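You operate a simulated robot arm through the tools that you are given. There is no shell and no other tool. Be economical: measure what you need, move in short steps, check, and stop when the job is done.

Carry out the task below with a simulated robot arm. There is one attempt and no reset: what you move stays moved.

TASK
Shut the vice, slide the clamped brass sleeve onto the shaft and clamp the steel one instead.
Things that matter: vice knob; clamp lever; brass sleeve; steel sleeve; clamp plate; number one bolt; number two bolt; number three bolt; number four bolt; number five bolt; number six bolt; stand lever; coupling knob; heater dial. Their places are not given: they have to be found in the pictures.

It is judged by the outcome, as a careful person would: the job done as asked, and still so three seconds after it is handed in. It fails if anything else is knocked over, pushed out of place, dropped, spilled or broken.

THE ROBOT
A 6-joint arm with a two-finger parallel gripper, fixed in place. Base frame: the origin is at the foot of the arm, x ahead of it, y to its left, z up; the work surface is at about z = 0.86. Lengths are in m, angles in degrees, forces in N, time in s.
With the tool pointing down near the work surface it reaches from about 0.36 to 0.76 m from the base axis. Its first joint turns from -66.0 to 66.0 degrees. Payload 2.45 kg.
The tool frame sits at the grasp point between the pads (the TCP): z along the fingers, y along the line on which they close. The tips reach 0.024 m beyond it. Largest opening 0.068 m; finger width 0.017, thickness 0.01; the body of the gripper, 0.04 by 0.07 m, starts 0.041 m behind the TCP.
Orientation is that of the tool frame in the base frame, as a unit quaternion [x, y, z, w]. With the fingers straight down and closing along the base's y, the tool's x points along the base's -x, its y along +y and its z along -z.

THE INTERFACE
- The arm moves only by the tool send_rows. Its argument "commands" is a list of rows, each a list of 6 numbers: the shift along the tool's x, y, z in cm, then the turn, a rotation vector about the tool's x, y, z in degrees. In form: [[x, y, z, wx, wy, wz], ...]. A call has 1 to 20 rows; each row is the pose to reach, as a shift and turn from the pose commanded when the call began, along the tool's axes at that moment. "hand" is the closure, from 0 (fully open) to 1 (shut), set as the call begins (left out, the last holds). Rows are played at 5 a second. More than 0.05 m and 8.6 degrees between two rows, or a gripper value outside its range, and nothing of the call is played. A pose out of reach is approached as far as the arm can. The call stops where the force on the tool passes 40 N (or 10 N more than at its start, if that is more) or the arm is blocked; 0.2 s more then pass. Each finger travels about 0.108 m/s and halts on what it meets, pressing with about 31 N; the grip force reading is that of the motor and also rises with nothing between the fingers. The clock runs only during rows and for 0.2 s after the last one: add rows that repeat a pose to give the fingers time. It gives the time, the measured TCP pose, the force on the tool (base axes), the opening and the grip force at its end, in the units of the frame above (readings bear some noise).
- Cameras (640 x 400 px; columns grow to the right, rows downward): "scene" is fixed at [0.1005, 0.3909, 1.4648]; the picture's right is [-0.99, 0.11, 0.00], its down [0.06, 0.56, -0.82] and it looks along [-0.09, -0.82, -0.57] (base axes); focal length 306 px, centre (320, 200). "wrist" rides on the gripper at [-0.032, 0, -0.039] in the tool frame; the picture's right is [0.00, -1.00, 0.00], its down [0.97, 0.00, -0.24] and it looks along [0.24, 0.00, 0.97] (tool axes); focal length 218 px, centre (320, 200).
- snapshot(camera): a new picture of that camera. It takes no simulated time.
- measure_at(camera, pixels): for up to 12 pixels [column, row] of the newest picture of that camera ("zoom" is the newest enlarged one), the place [x, y, z] in the base frame of the surface seen there, good to about 0.002 m. It takes no simulated time.
- close_up(camera, box): a new picture of the part [left, top, right, bottom] of that camera's present view, enlarged. It takes no simulated time.
- close_job(): hands the job in; it is judged then, once.

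Work in short steps. Measure before you move; look again where a grasp or a placing could have gone wrong, and mend it. You have 80 turns and 34 pictures in all, those below and enlarged ones among them. Open the gripper and draw the arm clear of the work before you hand the job in, unless the task says otherwise; then end with one line.

The tools are called after ">>>" as name(argument=value, ...) on one line, values as JSON. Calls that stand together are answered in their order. send_rows: Moves the arm, as the interface text tells. Its arguments: {"type":"object","properties":{"commands":{"type":"array","items":{"type":"array","items":{"type":"number"}}},"hand":{"type":"number"}},"required":["commands"]} The other tools are called the same way: snapshot (camera) takes a picture; measure_at (camera, pixels) gives the place of the surface under pixels of a picture; close_up (camera, box) takes an enlarged picture of a part of a camera's view; close_job () hands the job in.

At the start:

```text
t: 0.0
position: [0.315, -0.2841, 1.2697]
ee_rot: [0.0, 1.0, 0.0, 0.0]
ft_force: [0.3, 0.1, 0.3]
finger_gap: 0.068
gripper_force: 0.1
```

scene: 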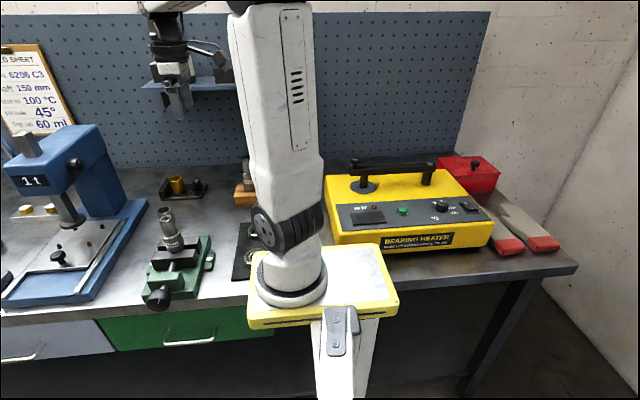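
wrist: 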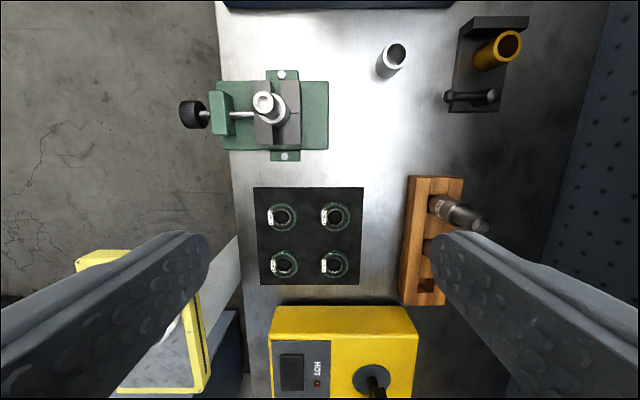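

The wrist view shows the vice at about (265,110), a loose steel sleeve at (392,60), and the clamp stand with the brass sleeve at (490,60). I'll enlarge these parts to measure them.

>>> close_up(camera="wrist", box=[170, 50, 350, 170])

>>> close_up(camera="wrist", box=[360, 0, 540, 120])

>>> close_up(camera="scene", box=[120, 150, 280, 320])

>>> measure_at(camera="wrist", pixels=[[264, 104], [192, 114], [220, 114], [275, 140], [296, 110], [390, 50], [385, 72], [508, 45], [490, 60], [492, 96], [455, 97], [480, 80]])

```text
3.33 times, centred on (260, 110) of wrist
```

zoom: 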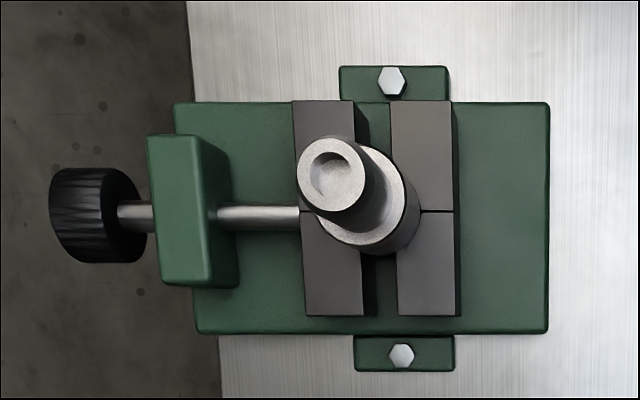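

```text
3.33 times, centred on (450, 60) of wrist
```

zoom: 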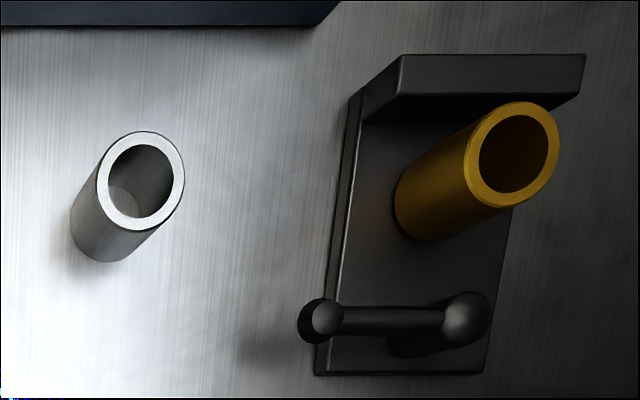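

```text
2.35 times, centred on (200, 235) of scene
```

zoom: 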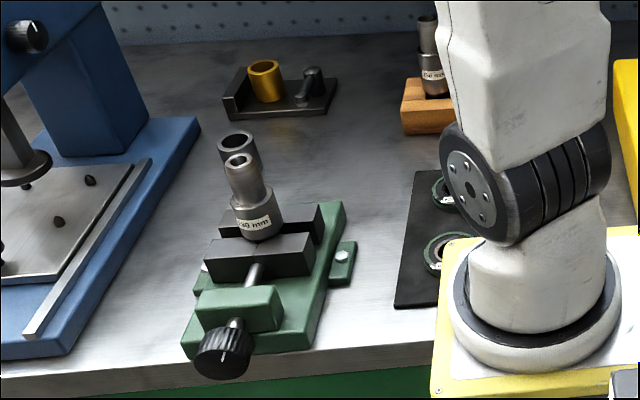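

```text
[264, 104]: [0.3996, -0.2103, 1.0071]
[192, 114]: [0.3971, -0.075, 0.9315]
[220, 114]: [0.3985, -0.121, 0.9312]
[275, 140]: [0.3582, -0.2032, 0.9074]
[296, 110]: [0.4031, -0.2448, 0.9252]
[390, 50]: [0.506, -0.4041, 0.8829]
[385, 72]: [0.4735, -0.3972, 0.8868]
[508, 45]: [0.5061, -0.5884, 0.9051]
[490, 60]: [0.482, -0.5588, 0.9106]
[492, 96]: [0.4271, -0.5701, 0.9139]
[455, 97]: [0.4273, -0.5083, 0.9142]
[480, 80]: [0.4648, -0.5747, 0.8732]
```

The vice knob lies on a y axis, overhanging the bench edge. I'll measure the knob's outline, the jaws and the shaft on the original wrist picture.

>>> measure_at(camera="wrist", pixels=[[187, 102], [190, 107], [188, 126], [198, 103], [198, 126], [209, 113], [240, 114], [257, 130], [284, 130], [262, 98], [285, 112], [268, 118]])

>>> measure_at(camera="zoom", pixels=[[224, 352], [235, 325], [205, 350], [245, 345], [222, 372], [240, 160], [257, 225], [240, 200], [262, 68], [310, 72], [303, 100], [236, 85]])

```text
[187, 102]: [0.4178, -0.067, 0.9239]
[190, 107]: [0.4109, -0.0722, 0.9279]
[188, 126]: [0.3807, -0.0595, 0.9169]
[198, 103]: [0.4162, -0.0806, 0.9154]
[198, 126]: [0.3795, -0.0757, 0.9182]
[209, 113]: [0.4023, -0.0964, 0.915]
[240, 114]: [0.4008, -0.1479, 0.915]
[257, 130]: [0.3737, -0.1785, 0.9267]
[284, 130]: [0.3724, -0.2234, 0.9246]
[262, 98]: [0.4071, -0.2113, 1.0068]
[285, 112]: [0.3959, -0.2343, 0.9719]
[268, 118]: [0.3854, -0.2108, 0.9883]
```

```text
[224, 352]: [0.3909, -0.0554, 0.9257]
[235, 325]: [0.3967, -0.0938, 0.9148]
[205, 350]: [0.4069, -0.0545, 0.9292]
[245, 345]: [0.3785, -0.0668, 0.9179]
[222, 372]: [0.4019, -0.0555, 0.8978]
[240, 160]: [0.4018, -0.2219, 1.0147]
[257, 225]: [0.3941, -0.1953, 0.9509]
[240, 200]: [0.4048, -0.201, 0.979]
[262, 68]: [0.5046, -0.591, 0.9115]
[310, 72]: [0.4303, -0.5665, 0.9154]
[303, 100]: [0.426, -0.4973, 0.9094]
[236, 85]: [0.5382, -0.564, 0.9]
```

The knob's axis is at x≈0.400, z≈0.911, with its front face at y≈-0.055 and a diameter of about 0.04. I'll turn the tool to point along -y and stage it in front of the knob, well clear.

>>> send_rows(commands=[[-0.7, 2.6, 1.4, 7.5, 0, 0], [-1.4, 5.2, 2.8, 15, 0, 0], [-2.1, 7.8, 4.2, 22.5, 0, 0], [-2.8, 10.4, 5.6, 30, 0, 0], [-3.5, 13, 7, 37.5, 0, 0], [-4.2, 15.6, 8.4, 45, 0, 0], [-4.9, 18.2, 9.8, 52.5, 0, 0], [-5.6, 20.8, 11.2, 60, 0, 0], [-6.3, 23.4, 12.6, 67.5, 0, 0], [-7, 26, 14, 75, 0, 0], [-7.7, 28.6, 15.4, 82.5, 0, 0], [-8.5, 31.4, 17, 90, 0, 0], [-8.5, 31.4, 17, 90, 0, 0]], hand=0)

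```text
t: 2.8
position: [0.3995, 0.0304, 1.0973]
ee_rot: [0.0, -0.706, 0.708, 0.001]
ft_force: [-1.1, 0.6, 0.4]
finger_gap: 0.0682
gripper_force: 0.1
out of reach, approached as far as the arm can: row 4
```

The pose was reached. Now I'll lower to the knob's height and pre-roll the tool by -72°, so there is room to turn clockwise.

>>> send_rows(commands=[[0, 2, 0, 0, 0, -8], [0, 4, 0, 0, 0, -16], [0, 6, 0, 0, 0, -24], [0, 8, 0, 0, 0, -32], [0, 10, 0, 0, 0, -40], [0, 12, 0, 0, 0, -48], [0, 14, 0, 0, 0, -56], [0, 16, 0, 0, 0, -64], [0, 18.6, 0, 0, 0, -72], [0, 18.6, 0, 0, 0, -72]])

>>> snapshot(camera="scene")

>>> snapshot(camera="wrist")

```text
t: 5.0
position: [0.4006, 0.0286, 0.9118]
ee_rot: [0.416, -0.572, 0.572, 0.416]
ft_force: [0.0, -0.1, 0.1]
finger_gap: 0.068
gripper_force: 0.0
```

```text
28 pictures are left
```

scene: 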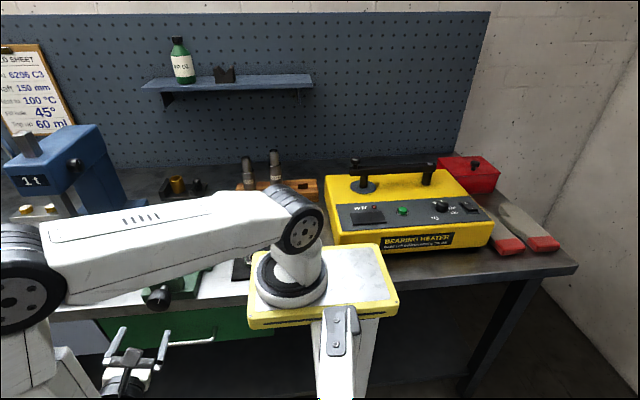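

```text
27 pictures are left
```

wrist: 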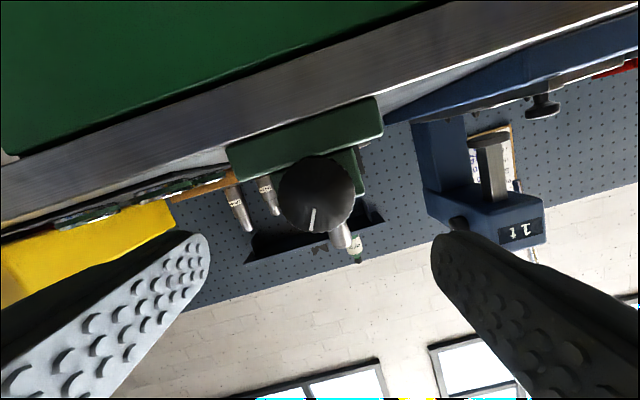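

The knob shows at about (317,193) with a white index line. I'll measure it so I can centre on it.

>>> measure_at(camera="wrist", pixels=[[317, 193], [312, 218], [282, 193], [351, 193], [317, 162], [315, 228], [300, 140]])

```text
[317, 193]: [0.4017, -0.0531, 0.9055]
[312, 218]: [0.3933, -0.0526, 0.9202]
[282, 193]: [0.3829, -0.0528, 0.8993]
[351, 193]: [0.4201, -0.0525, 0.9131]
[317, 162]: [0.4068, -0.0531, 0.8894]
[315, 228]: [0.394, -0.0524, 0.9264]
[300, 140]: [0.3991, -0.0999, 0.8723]
```

The knob's centre is (0.401, 0.907) and its front is at y=-0.053. I'll centre on it, move forward until the pads are around it, then close.

>>> send_rows(commands=[[-0.46, 0.1, 0, 0, 0, 0], [-0.46, 0.1, 3, 0, 0, 0], [-0.46, 0.1, 6, 0, 0, 0], [-0.46, 0.1, 8.2, 0, 0, 0], [-0.46, 0.1, 8.2, 0, 0, 0]])

>>> send_rows(commands=[[0, 0, 0, 0, 0, 0], [0, 0, 0, 0, 0, 0], [0, 0, 0, 0, 0, 0]], hand=1)

```text
t: 6.2
position: [0.4016, -0.0534, 0.9067]
ee_rot: [0.416, -0.572, 0.573, 0.415]
ft_force: [0.2, -0.8, -0.8]
finger_gap: 0.0677
gripper_force: 0.1
```

```text
t: 7.0
position: [0.4013, -0.0525, 0.906]
ee_rot: [-0.416, 0.572, -0.572, -0.416]
ft_force: [-8.0, -1.6, -5.8]
finger_gap: 0.0452
gripper_force: 45.1
```

The knob is gripped with a gap of 0.045. Next I'll turn it clockwise as seen from the front (+z of the tool).

>>> send_rows(commands=[[0, 0, 0, 0, 0, 6], [0, 0, 0, 0, 0, 12], [0, 0, 0, 0, 0, 18], [0, 0, 0, 0, 0, 24], [0, 0, 0, 0, 0, 30], [0, 0, 0, 0, 0, 36]])

>>> close_up(camera="wrist", box=[160, 50, 480, 250])

```text
t: 8.1
position: [0.4001, -0.0519, 0.9079]
ee_rot: [-0.282, 0.651, -0.647, -0.281]
ft_force: [2.5, -6.6, -1.0]
finger_gap: 0.0454
gripper_force: 44.5
stopped in row 5: the force on the tool passed its limit (the readings are from after the stop); the commanded pose is now the measured one
```

```text
2.00 times, centred on (320, 150) of wrist
```

zoom: 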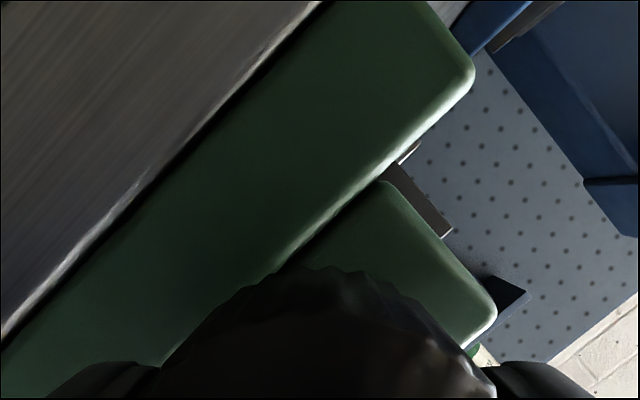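

It turned about 25° before the force limit stopped it. I'll release, back off and check whether the index line moved.

>>> send_rows(commands=[[0, 0, 0, 0, 0, 0], [0, 0, 0, 0, 0, 0], [0, 0, -3, 0, 0, 0], [0, 0, -6, 0, 0, 0], [0, 0, -8, 0, 0, 0], [0, 0, -8, 0, 0, 0]], hand=0)

>>> close_up(camera="wrist", box=[200, 90, 440, 240])

>>> measure_at(camera="zoom", pixels=[[310, 270], [310, 230], [310, 310], [250, 270], [390, 270]])

```text
t: 9.5
position: [0.4029, 0.0301, 0.9063]
ee_rot: [-0.281, 0.651, -0.646, -0.281]
ft_force: [0.4, 0.5, -0.6]
finger_gap: 0.068
gripper_force: 0.0
```

```text
2.67 times, centred on (320, 165) of wrist
```

zoom: 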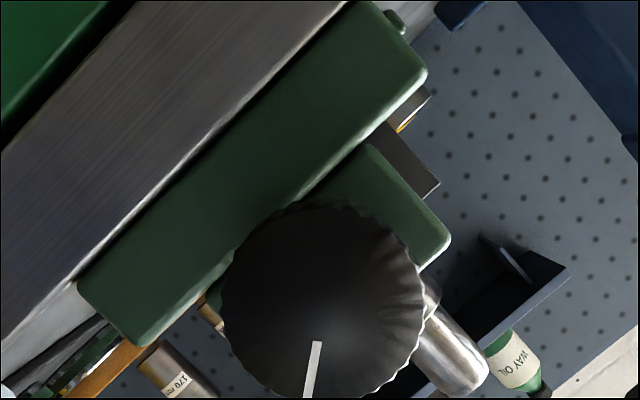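

```text
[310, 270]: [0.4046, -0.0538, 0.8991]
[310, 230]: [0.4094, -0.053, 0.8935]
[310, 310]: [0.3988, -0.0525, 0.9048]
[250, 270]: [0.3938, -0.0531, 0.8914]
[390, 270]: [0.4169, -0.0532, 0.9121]
```

The index line turned with the tool, so the knob really moves. I'll grip again, centred, and keep turning gently.

>>> send_rows(commands=[[0, 0, 3, 0, 0, 0], [0, 0, 6, 0, 0, 0], [0, 0, 8.2, 0, 0, 0], [0, 0, 8.2, 0, 0, 0]])

>>> send_rows(commands=[[0, 0, 0, 0, 0, 0], [0, 0, 0, 0, 0, 0], [0, 0, 0, 0, 0, 0], [0, 0, 0, 0, 0, 3], [0, 0, 0, 0, 0, 6], [0, 0, 0, 0, 0, 9], [0, 0, 0, 0, 0, 12], [0, 0, 0, 0, 0, 15], [0, 0, 0, 0, 0, 18], [0, 0, 0, 0, 0, 21], [0, 0, 0, 0, 0, 24], [0, 0, 0, 0, 0, 27], [0, 0, 0, 0, 0, 30]], hand=1)

```text
t: 10.5
position: [0.4017, -0.0575, 0.906]
ee_rot: [-0.282, 0.651, -0.646, -0.281]
ft_force: [-0.7, 0.0, 0.2]
finger_gap: 0.0682
gripper_force: 0.0
```

```text
t: 12.4
position: [0.4006, -0.0544, 0.907]
ee_rot: [-0.188, 0.682, -0.681, -0.188]
ft_force: [4.6, -9.7, -0.1]
finger_gap: 0.0447
gripper_force: 44.8
stopped in row 9: the force on the tool passed its limit (the readings are from after the stop); the commanded pose is now the measured one
```

It turned another 16°. I'll keep turning from this grip with small steps.

>>> send_rows(commands=[[0, 0, 0, 0, 0, 3], [0, 0, 0, 0, 0, 6], [0, 0, 0, 0, 0, 9], [0, 0, 0, 0, 0, 12], [0, 0, 0, 0, 0, 15], [0, 0, 0, 0, 0, 18], [0, 0, 0, 0, 0, 21], [0, 0, 0, 0, 0, 24], [0, 0, 0, 0, 0, 27], [0, 0, 0, 0, 0, 30]])

```text
t: 14.6
position: [0.4005, -0.0554, 0.9081]
ee_rot: [0.003, -0.707, 0.707, 0.004]
ft_force: [12.7, -16.7, 27.0]
finger_gap: 0.0452
gripper_force: 44.4
```

The -y pull shows the knob advancing inward, so the vice is closing. I'll follow the advance slightly to relieve the load, and keep turning.

>>> send_rows(commands=[[-0.05, -0.1, 0.15, 0, 0, 0], [-0.05, -0.1, 0.17, 0, 0, 4], [-0.05, -0.1, 0.2, 0, 0, 8], [-0.05, -0.1, 0.22, 0, 0, 12], [-0.05, -0.1, 0.25, 0, 0, 16], [-0.05, -0.1, 0.27, 0, 0, 20], [-0.05, -0.1, 0.3, 0, 0, 24], [-0.05, -0.1, 0.32, 0, 0, 28], [-0.05, -0.1, 0.35, 0, 0, 32], [-0.05, -0.1, 0.37, 0, 0, 36], [-0.05, -0.1, 0.4, 0, 0, 40]])

```text
t: 17.0
position: [0.4011, -0.0578, 0.9095]
ee_rot: [-0.237, -0.666, 0.666, -0.236]
ft_force: [-2.6, 31.4, 9.0]
finger_gap: 0.0451
gripper_force: 45.4
```

Another 39° was turned. Now I'll release, back off and check the knob's front and index line.

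>>> send_rows(commands=[[0, 0, -0.2, 0, 0, 0], [0, 0, -0.2, 0, 0, 0], [0, 0, -3, 0, 0, 0], [0, 0, -6, 0, 0, 0], [0, 0, -9, 0, 0, 0], [0, 0, -9, 0, 0, 0]], hand=0)

>>> snapshot(camera="wrist")

>>> measure_at(camera="wrist", pixels=[[310, 190], [320, 200], [330, 190], [320, 180], [290, 195], [345, 195]])

```text
t: 18.4
position: [0.4019, 0.0327, 0.9114]
ee_rot: [0.237, 0.667, -0.666, 0.236]
ft_force: [0.7, -0.3, 0.8]
finger_gap: 0.0678
gripper_force: 0.1
```

```text
24 pictures are left
```

wrist: 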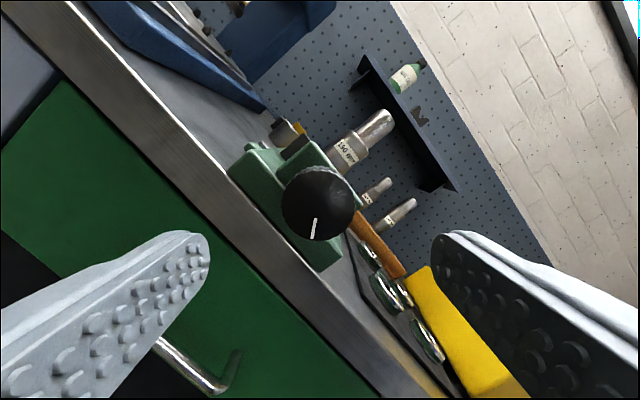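

```text
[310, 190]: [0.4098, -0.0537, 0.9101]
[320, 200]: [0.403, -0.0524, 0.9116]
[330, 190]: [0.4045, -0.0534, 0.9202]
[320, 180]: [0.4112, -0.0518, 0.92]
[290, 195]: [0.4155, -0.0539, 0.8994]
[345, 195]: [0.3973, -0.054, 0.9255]
```

The index line moved with the tool, so the knob has turned about 111° in all. I'll rise and tilt the camera down to see whether the jaws closed.

>>> send_rows(commands=[[-2.5, -3.1, 0, 0, 0, -8], [-5, -6.2, 0, 0, 0, -16], [-7.5, -9.3, 0, 0, 0, -24], [-10, -12.4, 0, 0, 0, -32], [-12.6, -15.5, 0, 0, 0, -39], [-12.6, -15.5, 0, 0, 0, -39]])

>>> send_rows(commands=[[0, 0, 1, -8, 0, 0], [0, 0, 2, -16, 0, 0], [0, 0, 3, -24, 0, 0], [0, 0, 4, -32, 0, 0], [0, 0, 5, -40, 0, 0], [0, -1, 6, -48, 0, 0], [0, -1, 7, -56, 0, 0], [0, -1, 8, -62, 0, 0], [0, -1, 8, -62, 0, 0]])

>>> close_up(camera="wrist", box=[200, 50, 520, 250])

```text
t: 19.8
position: [0.4026, 0.0291, 1.1095]
ee_rot: [-0.001, 0.708, -0.706, 0.001]
ft_force: [-0.4, -0.4, 0.6]
finger_gap: 0.068
gripper_force: 0.0
```

```text
t: 21.8
position: [0.4016, -0.05, 1.1186]
ee_rot: [-0.001, 0.971, -0.239, 0.002]
ft_force: [-0.5, 0.3, -0.4]
finger_gap: 0.0681
gripper_force: 0.0
```

```text
2.00 times, centred on (360, 150) of wrist
```

zoom: 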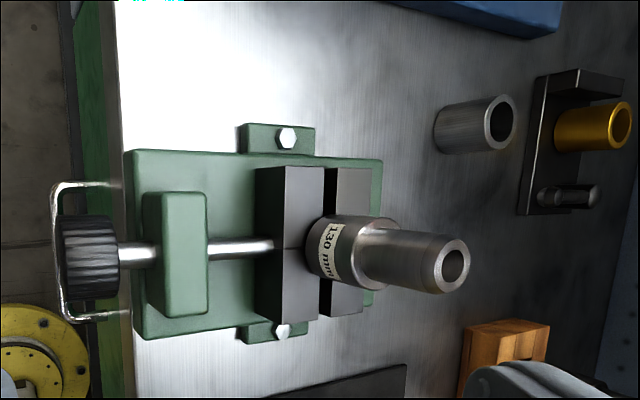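

The jaws look closer together around the shaft. I'll measure the remaining gap and the jaw edges.

>>> measure_at(camera="zoom", pixels=[[320, 190], [334, 190], [293, 190], [366, 190], [318, 300], [332, 300], [327, 190], [345, 190], [310, 250], [300, 190]])

>>> close_up(camera="wrist", box=[320, 120, 400, 210])

```text
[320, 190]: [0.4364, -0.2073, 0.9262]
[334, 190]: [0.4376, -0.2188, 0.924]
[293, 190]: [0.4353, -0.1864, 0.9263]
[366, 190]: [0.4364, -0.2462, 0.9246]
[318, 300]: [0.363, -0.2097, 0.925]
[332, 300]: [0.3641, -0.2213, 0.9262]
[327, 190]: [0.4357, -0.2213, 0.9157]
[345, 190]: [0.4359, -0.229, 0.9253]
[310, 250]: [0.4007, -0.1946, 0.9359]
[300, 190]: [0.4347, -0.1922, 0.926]
```

```text
4.44 times, centred on (360, 165) of wrist
```

zoom: 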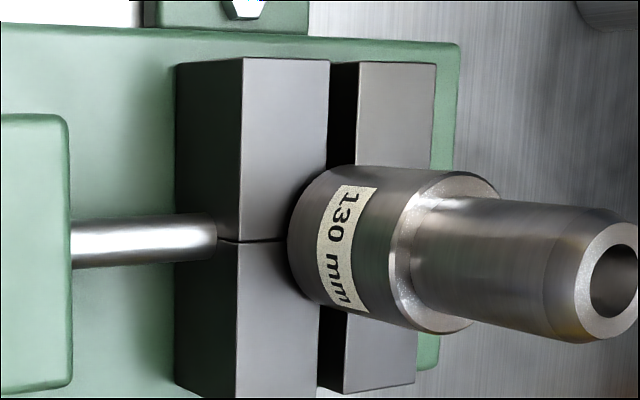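

The gap has gone from about 18 mm to 10 mm, and there may be more travel. I'll return to the knob with a fresh pre-roll and keep turning until it stops.

>>> send_rows(commands=[[0, 2, -1, 8, 0, 0], [0, 3, -2, 16, 0, 0], [0, 4, -3, 24, 0, 0], [0, 5, -4, 32, 0, 0], [0, 6, -4, 40, 0, 0], [0, 7, -4, 48, 0, 0], [0, 7.5, -4, 56, 0, 0], [0, 8, -4, 62, 0, 0], [0, 8, -4, 62, 0, 0]])

```text
t: 23.8
position: [0.4006, 0.0397, 1.1157]
ee_rot: [0.001, 0.708, -0.706, 0.002]
ft_force: [0.3, -0.7, -0.1]
finger_gap: 0.0681
gripper_force: 0.1
```

I'm at the staging pose. Now I'll descend to z=0.907 with a -72° roll.

>>> send_rows(commands=[[0, 2.3, 0, 0, 0, -8], [0, 4.6, 0, 0, 0, -16], [0, 6.9, 0, 0, 0, -24], [0, 9.2, 0, 0, 0, -32], [0, 11.5, 0, 0, 0, -40], [0, 13.8, 0, 0, 0, -48], [0, 16.1, 0, 0, 0, -56], [0, 18.4, 0, 0, 0, -64], [0, 20.8, 0, 0, 0, -72], [0, 20.8, 3, 0, 0, -72], [0, 20.8, 6, 0, 0, -72], [0, 20.8, 9.4, 0, 0, -72], [0, 20.8, 9.4, 0, 0, -72]])

>>> send_rows(commands=[[0, 0, 0, 0, 0, 0], [0, 0, 0, 0, 0, 0], [0, 0, 0, 0, 0, 0], [0, 0, 0, 0, 0, 4], [0, 0, 0, 0, 0, 8], [0, 0, 0, 0, 0, 12], [0, 0, 0, 0, 0, 16], [0, 0, 0, 0, 0, 20], [0, 0, 0, 0, 0, 24], [0, 0, 0, 0, 0, 28], [0, 0, 0, 0, 0, 32], [0, 0, 0, 0, 0, 36], [0, 0, 0, 0, 0, 40]], hand=1)

```text
t: 26.6
position: [0.4008, -0.0548, 0.9074]
ee_rot: [-0.417, 0.573, -0.571, -0.414]
ft_force: [0.3, 0.8, -0.6]
finger_gap: 0.0679
gripper_force: 0.0
```

```text
t: 29.4
position: [0.3991, -0.0538, 0.9077]
ee_rot: [-0.194, 0.681, -0.679, -0.193]
ft_force: [-30.7, 9.4, -20.9]
finger_gap: 0.0458
gripper_force: 45.6
```

It turned 40° with a side load building up. I'll relieve the load and continue.

>>> send_rows(commands=[[0.11, 0.13, 0, 0, 0, 0], [0.11, 0.13, 0, 0, 0, 4], [0.11, 0.13, 0, 0, 0, 8], [0.11, 0.13, 0, 0, 0, 12], [0.11, 0.13, 0, 0, 0, 16], [0.11, 0.13, 0, 0, 0, 20], [0.11, 0.13, 0, 0, 0, 24], [0.11, 0.13, 0, 0, 0, 28], [0.11, 0.13, 0, 0, 0, 32], [0.11, 0.13, 0, 0, 0, 36], [0.11, 0.13, 0, 0, 0, 40], [0.11, 0.13, 0, 0, 0, 44], [0.11, 0.13, 0, 0, 0, 48], [0.11, 0.13, 0, 0, 0, 52], [0.11, 0.13, 0, 0, 0, 56], [0.11, 0.13, 0, 0, 0, 60], [0.11, 0.13, 0, 0, 0, 64]])

```text
t: 33.0
position: [0.3998, -0.0539, 0.908]
ee_rot: [0.196, 0.68, -0.679, 0.196]
ft_force: [-0.5, -7.3, 16.6]
finger_gap: 0.0456
gripper_force: 45.3
```

It's still turning freely. I'll continue up to +50° further.

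>>> send_rows(commands=[[0, 0, 0, 0, 0, 4], [0, 0, 0, 0, 0, 8], [0, 0, 0, 0, 0, 12], [0, 0, 0, 0, 0, 16], [0, 0, 0, 0, 0, 20], [0, 0, 0, 0, 0, 24], [0, 0, 0, 0, 0, 28], [0, 0, 0, 0, 0, 32], [0, 0, 0, 0, 0, 36], [0, 0, 0, 0, 0, 40], [0, 0, 0, 0, 0, 44], [0, 0, 0, 0, 0, 48]])

>>> send_rows(commands=[[0, 0, 0, 0, 0, 0], [0, 0, 0, 0, 0, 0], [0, 0, -3, 0, 0, 0], [0, 0, -6, 0, 0, 0], [0, 0, -9.4, 0, 0, 0], [0, 0, -9.4, 0, 0, 0]], hand=0)

>>> snapshot(camera="wrist")

```text
t: 35.6
position: [0.4007, -0.0532, 0.9083]
ee_rot: [-0.455, -0.542, 0.542, -0.453]
ft_force: [-16.6, 1.0, 8.2]
finger_gap: 0.0458
gripper_force: 44.5
```

```text
t: 37.0
position: [0.4005, 0.0409, 0.9071]
ee_rot: [0.455, 0.543, -0.54, 0.455]
ft_force: [0.2, -0.1, 0.6]
finger_gap: 0.0681
gripper_force: 0.0
```

```text
21 pictures are left
```

wrist: 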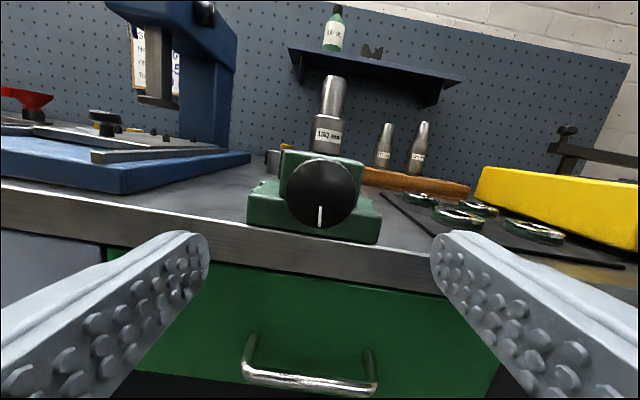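

The index line shows the knob turned about 40° more and then slipped in the pads, so it has reached its stop. I'll raise, undo the roll and tilt down to verify the jaws on the way to the clamp.

>>> send_rows(commands=[[-2, -0.4, 0, 0, 0, -8], [-4, -0.8, 0, 0, 0, -16], [-6, -1.2, 0, 0, 0, -24], [-8, -1.6, 0, 0, 0, -32], [-10, -2, 0, 0, 0, -40], [-12, -2.4, 0, 0, 0, -48], [-14, -2.8, 0, 0, 0, -56], [-16, -3.2, 0, 0, 0, -64], [-18, -3.4, 0, 0, 0, -72], [-19.7, -3.5, 0, 0, 0, -80], [-19.7, -3.5, 0, 0, 0, -80]])

>>> send_rows(commands=[[0, -0.5, 1, -8, 0, 0], [0, -1, 2, -16, 0, 0], [0, -2, 3, -24, 0, 0], [0, -3, 4, -32, 0, 0], [0, -4, 6, -40, 0, 0], [0, -5, 8, -48, 0, 0], [0, -6, 10, -56, 0, 0], [0, -7, 12, -64, 0, 0], [0, -8, 15, -72, 0, 0], [0, -8, 18, -80, 0, 0], [0, -8, 20, -90, 0, 0], [0, -8, 20, -90, 0, 0]])

>>> close_up(camera="wrist", box=[200, 120, 440, 270])

```text
t: 39.4
position: [0.3998, 0.0397, 1.1077]
ee_rot: [0.0, 0.709, -0.705, 0.0]
ft_force: [-1.2, -0.3, -0.9]
finger_gap: 0.068
gripper_force: 0.0
```

```text
refused: row 11 steps farther than a row can; nothing moved
```

```text
2.67 times, centred on (320, 195) of wrist
```

zoom: 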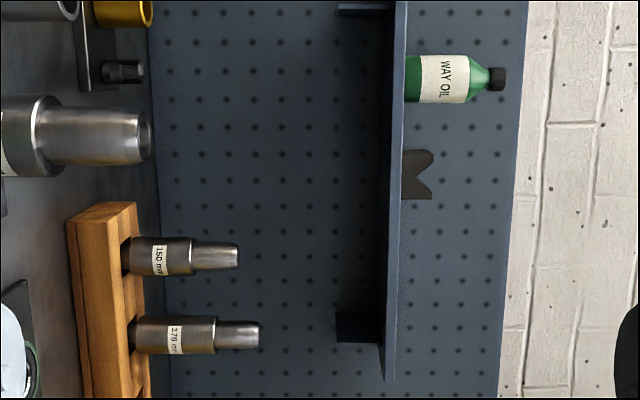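

The tilt was refused because one step was too large. I'll resend it with smaller steps.

>>> send_rows(commands=[[0, -0.5, 1, -8, 0, 0], [0, -1, 2, -16, 0, 0], [0, -2, 3, -24, 0, 0], [0, -3, 4, -32, 0, 0], [0, -4, 6, -40, 0, 0], [0, -5, 8, -48, 0, 0], [0, -6, 10, -56, 0, 0], [0, -7, 12, -64, 0, 0], [0, -8, 15, -72, 0, 0], [0, -8, 18, -80, 0, 0], [0, -8, 20, -85, 0, 0], [0, -8, 22, -90, 0, 0], [0, -8, 22, -90, 0, 0]])

>>> close_up(camera="wrist", box=[240, 120, 400, 220])

```text
t: 42.2
position: [0.399, -0.1791, 1.188]
ee_rot: [0.001, 1.0, 0.003, 0.002]
ft_force: [-0.4, 0.1, 0.5]
finger_gap: 0.0678
gripper_force: 0.0
```

```text
4.00 times, centred on (320, 170) of wrist
```

zoom: 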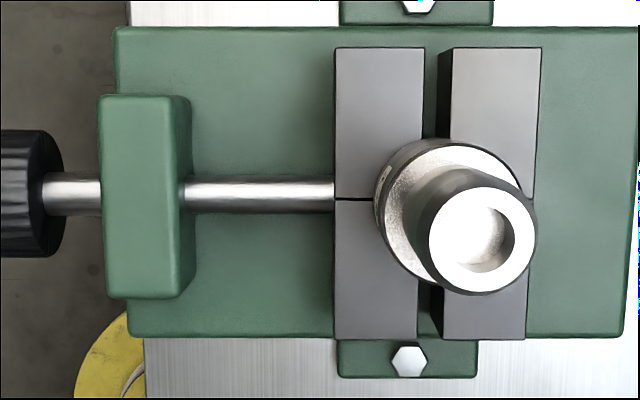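

Now I'll measure the jaw gap, and the shaft top centre and rim.

>>> measure_at(camera="zoom", pixels=[[424, 90], [454, 90], [336, 90], [536, 90], [414, 320], [446, 320], [470, 242], [440, 242], [508, 225], [482, 196], [485, 285], [400, 190]])

```text
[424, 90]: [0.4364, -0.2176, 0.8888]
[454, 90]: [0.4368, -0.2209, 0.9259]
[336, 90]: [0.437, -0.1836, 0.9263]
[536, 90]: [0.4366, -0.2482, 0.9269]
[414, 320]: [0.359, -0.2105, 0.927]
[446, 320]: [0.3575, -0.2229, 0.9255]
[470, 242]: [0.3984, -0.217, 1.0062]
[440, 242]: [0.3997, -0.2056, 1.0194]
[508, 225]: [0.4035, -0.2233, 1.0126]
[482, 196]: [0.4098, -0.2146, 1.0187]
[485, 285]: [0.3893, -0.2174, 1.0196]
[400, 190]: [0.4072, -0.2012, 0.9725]
```

The jaws sit symmetrically about the shaft (moving jaw -0.2105, fixed jaw -0.2215, shaft centre about (0.3995,-0.216), top z≈1.019), so the vice is shut. Next I'll move over to view the clamp.

>>> send_rows(commands=[[-0.8, -4, 0.5, 0, 0, 0], [-1.6, -8, 1, 0, 0, 0], [-2.4, -12, 2, 0, 0, 0], [-3.2, -16, 3, 0, 0, 0], [-4, -20, 4, 0, 0, 0], [-5, -24, 5, 0, 0, 0], [-6, -28, 6, 0, 0, 0], [-6, -32, 6, 0, 0, 0], [-6, -32, 6, 0, 0, 0]])

>>> close_up(camera="wrist", box=[160, 50, 480, 250])

```text
t: 44.2
position: [0.4608, -0.4974, 1.1234]
ee_rot: [0.0, 1.0, 0.002, 0.001]
ft_force: [-0.9, 0.4, -0.2]
finger_gap: 0.068
gripper_force: 0.1
```

```text
2.00 times, centred on (320, 150) of wrist
```

zoom: 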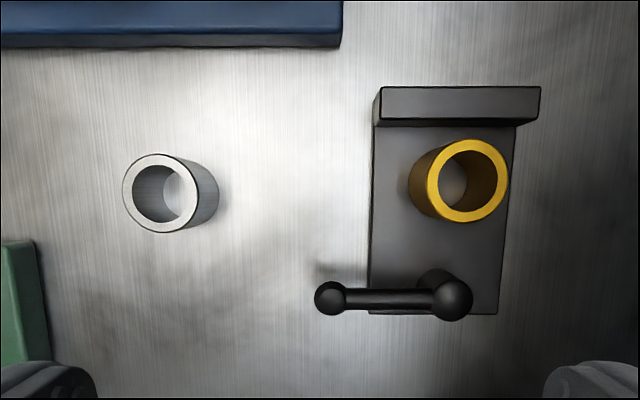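

The lever pivots at zoom (452,298) with its handle end at (330,298). The brass rim is at (467,182) and the steel rim at (163,192). I'll measure them.

>>> measure_at(camera="zoom", pixels=[[452, 298], [330, 298], [390, 297], [433, 182], [500, 182], [467, 144], [467, 217], [128, 192], [201, 200], [163, 158], [163, 227], [440, 105]])

>>> measure_at(camera="wrist", pixels=[[375, 187], [376, 206], [373, 178], [360, 187], [404, 200], [345, 200], [345, 110], [430, 95], [385, 112], [385, 148], [380, 183], [345, 190]])

```text
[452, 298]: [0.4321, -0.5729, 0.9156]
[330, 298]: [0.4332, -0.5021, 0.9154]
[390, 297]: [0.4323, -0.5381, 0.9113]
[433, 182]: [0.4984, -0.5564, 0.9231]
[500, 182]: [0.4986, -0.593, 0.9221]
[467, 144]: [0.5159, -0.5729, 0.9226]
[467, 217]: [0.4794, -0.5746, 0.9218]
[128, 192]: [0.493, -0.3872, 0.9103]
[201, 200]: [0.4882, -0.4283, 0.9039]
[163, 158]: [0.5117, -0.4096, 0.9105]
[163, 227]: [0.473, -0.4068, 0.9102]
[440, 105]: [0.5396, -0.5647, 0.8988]
```

```text
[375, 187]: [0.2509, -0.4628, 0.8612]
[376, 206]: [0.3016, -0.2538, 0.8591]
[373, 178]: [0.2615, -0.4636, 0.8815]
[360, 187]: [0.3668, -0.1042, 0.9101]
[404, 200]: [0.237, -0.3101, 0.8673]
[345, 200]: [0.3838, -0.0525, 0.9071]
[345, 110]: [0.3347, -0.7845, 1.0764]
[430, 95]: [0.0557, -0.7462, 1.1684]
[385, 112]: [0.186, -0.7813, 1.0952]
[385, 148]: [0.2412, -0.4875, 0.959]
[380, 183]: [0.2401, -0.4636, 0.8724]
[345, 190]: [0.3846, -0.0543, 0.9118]
```

Brass centre is (0.498,-0.5745) with its top at 0.9225. Steel centre is (0.492,-0.407) with its top at 0.910. The lever pivot is (0.432,-0.573) and its end is (0.433,-0.502). I'll lower the closed fingers on the +x side of the lever's end.

>>> send_rows(commands=[[-0.4, -1.26, 4, 0, 0, 0], [-0.4, -1.26, 8, 0, 0, 0], [-0.4, -1.26, 12, 0, 0, 0], [-0.4, -1.26, 16, 0, 0, 0], [-0.4, -1.26, 19, 0, 0, 0], [-0.4, -1.26, 20.6, 0, 0, 0], [-0.4, -1.26, 20.6, 0, 0, 0]], hand=1)

>>> send_rows(commands=[[0.7, 0, 0, 0, 0, 0], [1.4, 0, 0, 0, 0, 0], [1.8, 0, 0, 0, 0, 0], [2.6, 0, 0, 0, 0, 0], [3.4, -0.1, 0, 0, 0, 0], [4.2, -0.2, 0, 0, 0, 0], [5, -0.35, 0, 0, 0, 0]])

>>> snapshot(camera="wrist")

```text
t: 45.8
position: [0.4623, -0.5107, 0.9207]
ee_rot: [0.0, 1.0, 0.001, 0.001]
ft_force: [-0.3, 0.3, -0.2]
finger_gap: 0.0
gripper_force: 23.6
```

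```text
t: 47.4
position: [0.4145, -0.5143, 0.9194]
ee_rot: [0.0, 1.0, 0.002, 0.001]
ft_force: [-0.3, -0.4, -0.1]
finger_gap: 0.0
gripper_force: 24.0
```

```text
17 pictures are left
```

wrist: 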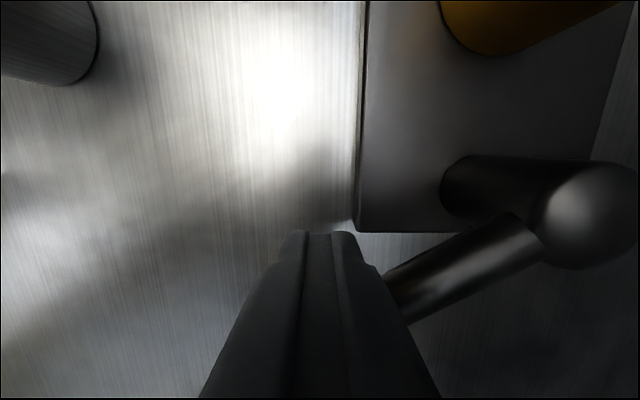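

The lever swung easily by about 30°. I'll carry on along the arc to about 90°.

>>> send_rows(commands=[[0.7, -0.3, 0, 0, 0, 0], [1.45, -0.57, 0, 0, 0, 0], [2.1, -1.05, 0, 0, 0, 0], [2.7, -1.57, 0, 0, 0, 0], [3.2, -2.2, 0, 0, 0, 0], [3.65, -2.87, 0, 0, 0, 0], [4, -3.6, 0, 0, 0, 0], [4.25, -4.37, 0, 0, 0, 0], [4.25, -4.37, 0, 0, 0, 0]])

```text
t: 49.4
position: [0.3842, -0.5492, 0.9182]
ee_rot: [0.0, 1.0, 0.005, -0.001]
ft_force: [-12.3, 24.4, 12.7]
finger_gap: 0.0001
gripper_force: 22.9
out of reach, approached as far as the arm can: row 6, 7, 8, 9
```

The reading suggests the lever is near its stop. I'll back off, rise and look.

>>> send_rows(commands=[[0, 1, 0, 0, 0, 0], [0, 3, 0, 0, 0, 0], [0, 3, -4, 0, 0, 0], [-2, 3, -8, 0, 0, 0], [-4, 3, -12, 0, 0, 0], [-6, 2, -16, 0, 0, 0], [-8, 2, -20, 0, 0, 0], [-8, 2, -20, 0, 0, 0]], hand=0)

>>> close_up(camera="wrist", box=[160, 50, 480, 250])

```text
t: 49.9
position: [0.3842, -0.5313, 0.9203]
ee_rot: [0.0, 1.0, 0.013, -0.004]
ft_force: [-9.5, 37.8, 24.0]
finger_gap: 0.037
gripper_force: 0.0
stopped in row 2: the force on the tool passed its limit (the readings are from after the stop); the commanded pose is now the measured one
```

```text
2.00 times, centred on (320, 150) of wrist
```

zoom: 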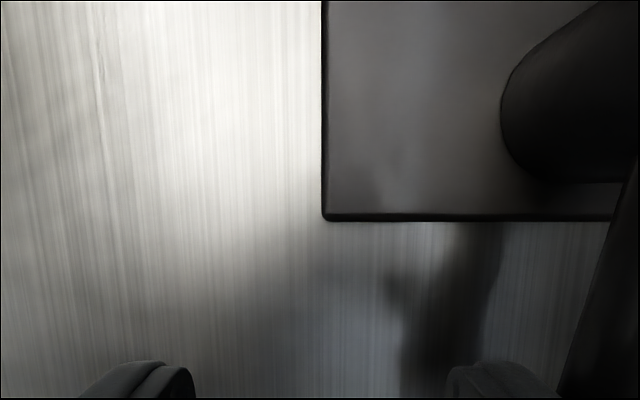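

Opening the fingers pushed against the lever, which was a slip on my part. I'll move +y away with a narrower hand, then rise.

>>> send_rows(commands=[[0, 1, 0, 0, 0, 0], [0, 2.5, 0, 0, 0, 0], [0, 2.5, -4, 0, 0, 0], [-2, 2.5, -8, 0, 0, 0], [-4, 2.5, -12, 0, 0, 0], [-6, 2, -16, 0, 0, 0], [-8, 2, -20, 0, 0, 0], [-8, 2, -20, 0, 0, 0]], hand=0.8)

>>> close_up(camera="wrist", box=[160, 50, 480, 250])

```text
t: 51.7
position: [0.4683, -0.5166, 1.1177]
ee_rot: [0.001, 1.0, 0.008, -0.002]
ft_force: [0.3, -0.3, 0.8]
finger_gap: 0.014
gripper_force: 0.2
```

```text
2.00 times, centred on (320, 150) of wrist
```

zoom: 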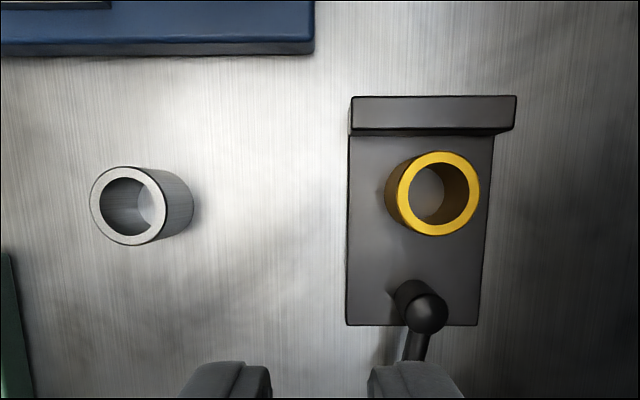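

The lever now points along -x, so the clamp is open and the brass hasn't moved. I'll measure the rims again and level the tool (about 0.9° tilt to correct).

>>> measure_at(camera="zoom", pixels=[[404, 194], [473, 194], [438, 157], [438, 230], [409, 194], [467, 194], [95, 205], [161, 205], [128, 171], [128, 240], [425, 312], [412, 350]])

```text
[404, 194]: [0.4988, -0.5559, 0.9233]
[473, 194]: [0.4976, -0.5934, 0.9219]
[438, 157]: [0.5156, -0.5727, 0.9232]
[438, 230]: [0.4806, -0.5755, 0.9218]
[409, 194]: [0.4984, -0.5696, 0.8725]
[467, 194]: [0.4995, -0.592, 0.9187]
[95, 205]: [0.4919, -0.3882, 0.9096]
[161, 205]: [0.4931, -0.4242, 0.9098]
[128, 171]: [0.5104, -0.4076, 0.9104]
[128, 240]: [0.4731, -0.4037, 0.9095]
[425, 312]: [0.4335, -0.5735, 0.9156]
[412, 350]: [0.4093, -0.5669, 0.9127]
```

Brass centre is (0.498,-0.5743). I'll level, open and move above it.

>>> send_rows(commands=[[-1.5, -3, 2, 0.9, -0.2, 0], [-3, -5.8, 6, 0.9, -0.2, 0], [-3, -5.8, 10, 0.9, -0.2, 0], [-3, -5.8, 13, 0.9, -0.2, 0], [-3, -5.8, 13, 0.9, -0.2, 0]], hand=0)

```text
refused: row 2 steps farther than a row can; nothing moved
```

The step was too long, so I'll split it.

>>> send_rows(commands=[[-1.5, -3, 2, 0.9, -0.2, 0], [-3, -5.8, 4, 0.9, -0.2, 0], [-3, -5.8, 8, 0.9, -0.2, 0], [-3, -5.8, 12, 0.9, -0.2, 0], [-3, -5.8, 13, 0.9, -0.2, 0], [-3, -5.8, 13, 0.9, -0.2, 0]], hand=0)

```text
t: 53.1
position: [0.4778, -0.5504, 0.9906]
ee_rot: [0.0, 1.0, 0.0, 0.0]
ft_force: [0.6, -0.1, 0.6]
finger_gap: 0.0683
gripper_force: 0.1
out of reach, approached as far as the arm can: row 1, 2, 3, 4, 5, 6
```

Straight down, the brass lies just at the reach limit. I'll tilt the tool 14° about the closing axis, fingers leaning toward +x. The pads stay parallel to the sleeve and the wrist comes nearer the base.

>>> send_rows(commands=[[0, 0, 0, 0, -7, 0], [0, 0, 0, 0, -14, 0], [0, 0, 0, 0, -14, 0], [0, 0, 0, 0, -14, 0]])

```text
t: 54.1
position: [0.4801, -0.551, 0.9912]
ee_rot: [0.001, 0.993, -0.001, 0.122]
ft_force: [0.0, -0.2, 0.2]
finger_gap: 0.068
gripper_force: 0.0
```

The commanded pose is now the reached one. I'll step to above the brass.

>>> send_rows(commands=[[-0.9, -1.2, 0.2, 0, 0, 0], [-1.75, -2.35, 0.44, 0, 0, 0], [-1.75, -2.35, 0.44, 0, 0, 0]])

```text
t: 54.9
position: [0.4938, -0.5687, 0.989]
ee_rot: [0.001, 0.993, 0.0, 0.122]
ft_force: [0.2, 0.3, -0.6]
finger_gap: 0.0681
gripper_force: 0.1
out of reach, approached as far as the arm can: row 2, 3
```

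I'm within a few mm. I'll add 6° more tilt and close the remaining offset.

>>> send_rows(commands=[[0, 0, 0, 0, -6, 0], [-0.4, -0.55, 0.1, 0, -6, 0], [-0.4, -0.55, 0.1, 0, -6, 0]])

```text
t: 55.7
position: [0.495, -0.5741, 0.9891]
ee_rot: [0.001, 0.985, 0.0, 0.174]
ft_force: [-0.8, -0.5, 0.5]
finger_gap: 0.0681
gripper_force: 0.1
```

I'm centred in y and 3 mm short in x. I'll descend to z≈0.905 around the brass.

>>> send_rows(commands=[[0.85, 0, 2.7, 0, 0, 0], [1.7, 0, 5.3, 0, 0, 0], [2.59, 0, 8, 0, 0, 0], [2.59, 0, 8, 0, 0, 0]])

>>> send_rows(commands=[[0, 0, 0, 0, 0, 0], [0, 0, 0, 0, 0, 0], [0, 0, 0, 0, 0, 0], [0, 0, 0, 0, 0, 0]], hand=1)

```text
t: 56.7
position: [0.4957, -0.5684, 0.9058]
ee_rot: [0.001, 0.985, -0.001, 0.174]
ft_force: [0.6, -0.3, 0.4]
finger_gap: 0.068
gripper_force: 0.0
out of reach, approached as far as the arm can: row 3, 4
```

```text
t: 57.7
position: [0.4952, -0.5687, 0.906]
ee_rot: [0.0, 0.985, 0.001, 0.174]
ft_force: [-1.0, 0.4, 0.8]
finger_gap: 0.043
gripper_force: 30.7
```

It's gripped with a gap of 0.043. I'll lift straight up.

>>> send_rows(commands=[[-0.68, 0, -1.88, 0, 0, 0], [-2.05, 0, -5.64, 0, 0, 0], [-3.4, 0, -9.4, 0, 0, 0], [-4, 3, -12, 0, 0, 0], [-4, 7, -14, 0, 0, 0], [-4, 11, -16, 0, 0, 0], [-4, 11, -16, 0, 0, 0]])

>>> snapshot(camera="scene")

```text
t: 59.3
position: [0.4764, -0.4571, 1.072]
ee_rot: [0.001, 0.985, 0.001, 0.174]
ft_force: [-0.3, -0.2, -3.0]
finger_gap: 0.0432
gripper_force: 31.4
```

```text
14 pictures are left
```

scene: 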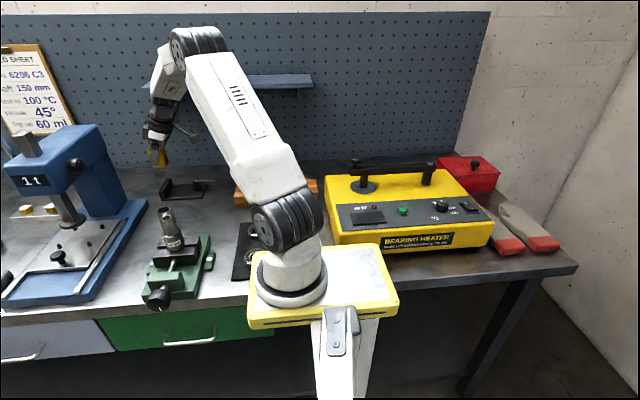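

The brass is held. The sleeve axis is about 3 mm +x of the TCP, with its bottom 33 mm below. I'll move over the shaft with the sleeve's bottom at about z=1.06.

>>> send_rows(commands=[[0.3, 2, -2.5, 0, 0, 0], [1.5, 6, -4.9, 0, 0, 0], [2.7, 10, -4.9, 0, 0, 0], [3.9, 14, -4.9, 0, 0, 0], [5.1, 18, -4.9, 0, 0, 0], [6.1, 22, -4.9, 0, 0, 0], [6.72, 24.1, -4.89, 0, 0, 0], [6.72, 24.1, -4.89, 0, 0, 0], [6.72, 24.1, -4.89, 0, 0, 0]])

>>> snapshot(camera="wrist")

>>> close_up(camera="scene", box=[120, 150, 220, 250])

```text
t: 61.3
position: [0.3995, -0.2173, 1.0938]
ee_rot: [0.001, 0.985, 0.0, 0.173]
ft_force: [0.7, -0.6, -3.3]
finger_gap: 0.0434
gripper_force: 31.0
```

```text
13 pictures are left
```

wrist: 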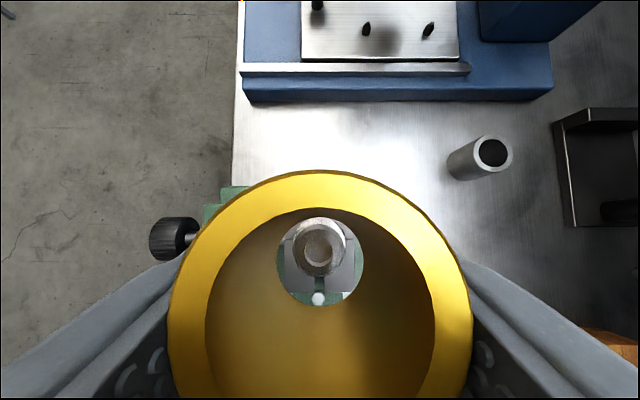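

```text
4.00 times, centred on (170, 200) of scene
```

zoom: 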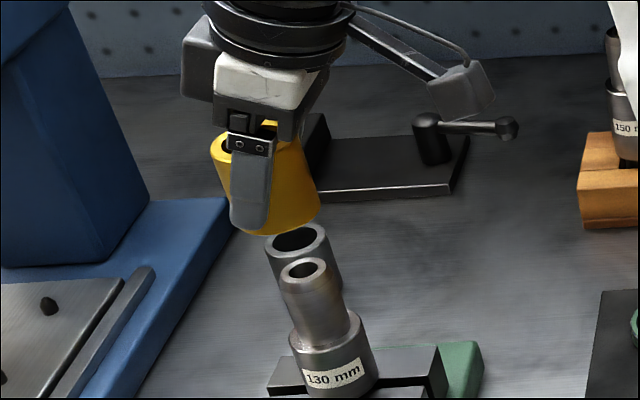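

The sleeve looks upright and roughly over the shaft. I'll measure its rim, its bottom bore edge and the shaft top to align precisely.

>>> measure_at(camera="wrist", pixels=[[320, 173], [320, 203], [190, 330], [455, 330], [320, 212], [273, 262], [367, 262], [320, 310], [318, 228], [300, 248], [340, 248], [318, 272]])

>>> measure_at(camera="zoom", pixels=[[220, 150], [285, 170], [310, 170], [290, 225], [315, 205], [240, 228], [302, 267], [300, 280], [286, 270], [324, 270], [275, 232], [225, 185]])

```text
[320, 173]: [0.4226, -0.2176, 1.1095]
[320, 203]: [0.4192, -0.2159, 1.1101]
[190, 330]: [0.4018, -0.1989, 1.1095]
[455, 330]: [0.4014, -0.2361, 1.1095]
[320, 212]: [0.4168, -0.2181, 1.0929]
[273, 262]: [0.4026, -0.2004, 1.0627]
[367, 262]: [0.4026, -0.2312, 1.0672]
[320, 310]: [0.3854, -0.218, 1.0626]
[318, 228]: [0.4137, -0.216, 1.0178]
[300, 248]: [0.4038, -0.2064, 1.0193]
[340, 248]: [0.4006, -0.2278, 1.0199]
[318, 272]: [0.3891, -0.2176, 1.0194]
```

```text
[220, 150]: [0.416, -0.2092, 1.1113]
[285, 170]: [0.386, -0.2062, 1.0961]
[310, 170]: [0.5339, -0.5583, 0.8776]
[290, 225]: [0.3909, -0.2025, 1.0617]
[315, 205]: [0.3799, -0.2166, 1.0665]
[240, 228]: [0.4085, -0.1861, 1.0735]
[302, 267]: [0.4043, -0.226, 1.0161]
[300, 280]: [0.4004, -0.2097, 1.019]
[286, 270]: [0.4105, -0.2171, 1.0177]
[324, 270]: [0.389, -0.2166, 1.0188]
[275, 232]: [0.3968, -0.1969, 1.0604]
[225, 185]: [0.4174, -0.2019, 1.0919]
```

The rim is level. Sleeve centre is about (0.402,-0.2175) and shaft centre about (0.400,-0.217), with roughly 4 mm of radial clearance. I'll correct 2 mm in x and lower onto the shaft.

>>> send_rows(commands=[[0.19, 0, -0.07, 0, 0, 0], [0.53, 0, 0.87, 0, 0, 0], [0.87, 0, 1.81, 0, 0, 0], [1.21, 0, 2.75, 0, 0, 0], [1.56, 0, 3.69, 0, 0, 0], [1.9, 0, 4.63, 0, 0, 0], [2.24, 0, 5.57, 0, 0, 0], [2.58, 0, 6.51, 0, 0, 0], [2.93, 0, 7.45, 0, 0, 0]])

>>> close_up(camera="scene", box=[120, 170, 240, 290])

```text
t: 63.3
position: [0.3969, -0.2198, 1.0145]
ee_rot: [0.001, 0.985, 0.0, 0.174]
ft_force: [0.5, 1.1, -3.1]
finger_gap: 0.0433
gripper_force: 31.0
```

```text
3.33 times, centred on (180, 230) of scene
```

zoom: 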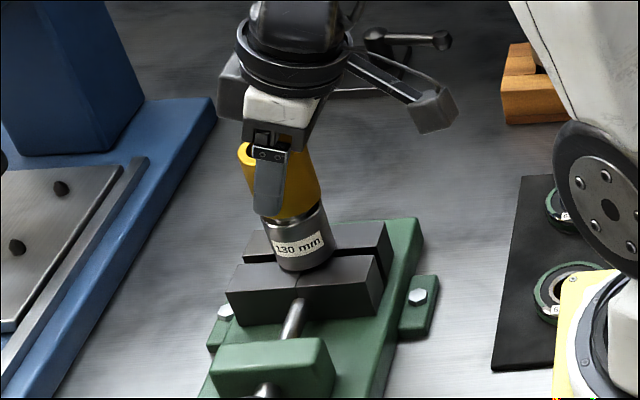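

The sleeve is around the shaft and nearly on the shoulder. I'll lower the last few mm gently until contact.

>>> send_rows(commands=[[0.1, 0, 0.28, 0, 0, 0], [0.2, 0, 0.56, 0, 0, 0], [0.27, 0, 0.75, 0, 0, 0], [0.34, 0, 0.94, 0, 0, 0], [0.41, 0, 1.13, 0, 0, 0], [0.46, 0, 1.26, 0, 0, 0]])

```text
t: 64.7
position: [0.3958, -0.218, 0.9998]
ee_rot: [0.001, 0.985, 0.0, 0.174]
ft_force: [0.9, 15.8, 20.7]
finger_gap: 0.0431
gripper_force: 31.2
```

It has contacted the shoulder (21 N up). I'll ease back, release and rise straight up.

>>> send_rows(commands=[[-0.05, 0, -0.15, 0, 0, 0], [-0.05, 0, -0.15, 0, 0, 0]])

>>> send_rows(commands=[[0, 0, 0, 0, 0, 0], [0, 0, 0, 0, 0, 0], [-0.68, 0, -1.88, 0, 0, 0], [-1.71, 0, -4.7, 0, 0, 0], [-3.08, 0, -8.46, 0, 0, 0], [-3.42, 0, -9.4, 0, 0, 0], [-3.42, 0, -9.4, 0, 0, 0]], hand=0)

>>> close_up(camera="wrist", box=[160, 100, 560, 350])

```text
t: 65.3
position: [0.3952, -0.2184, 1.0011]
ee_rot: [0.001, 0.985, 0.0, 0.171]
ft_force: [3.0, 8.9, -6.6]
finger_gap: 0.0431
gripper_force: 30.8
```

```text
t: 66.9
position: [0.3967, -0.2197, 1.1013]
ee_rot: [0.001, 0.985, -0.001, 0.174]
ft_force: [0.3, 0.3, 0.5]
finger_gap: 0.0681
gripper_force: 0.0
```

```text
1.60 times, centred on (360, 225) of wrist
```

zoom: 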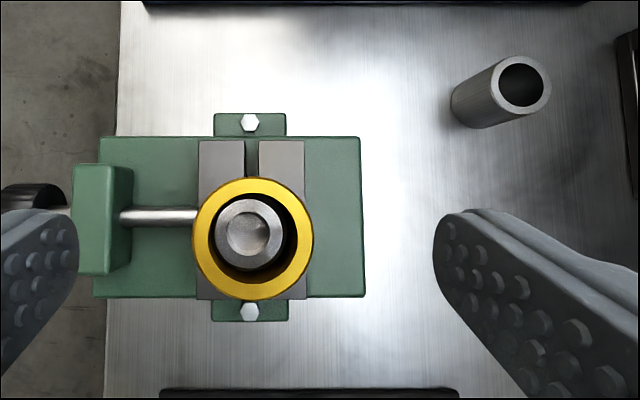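

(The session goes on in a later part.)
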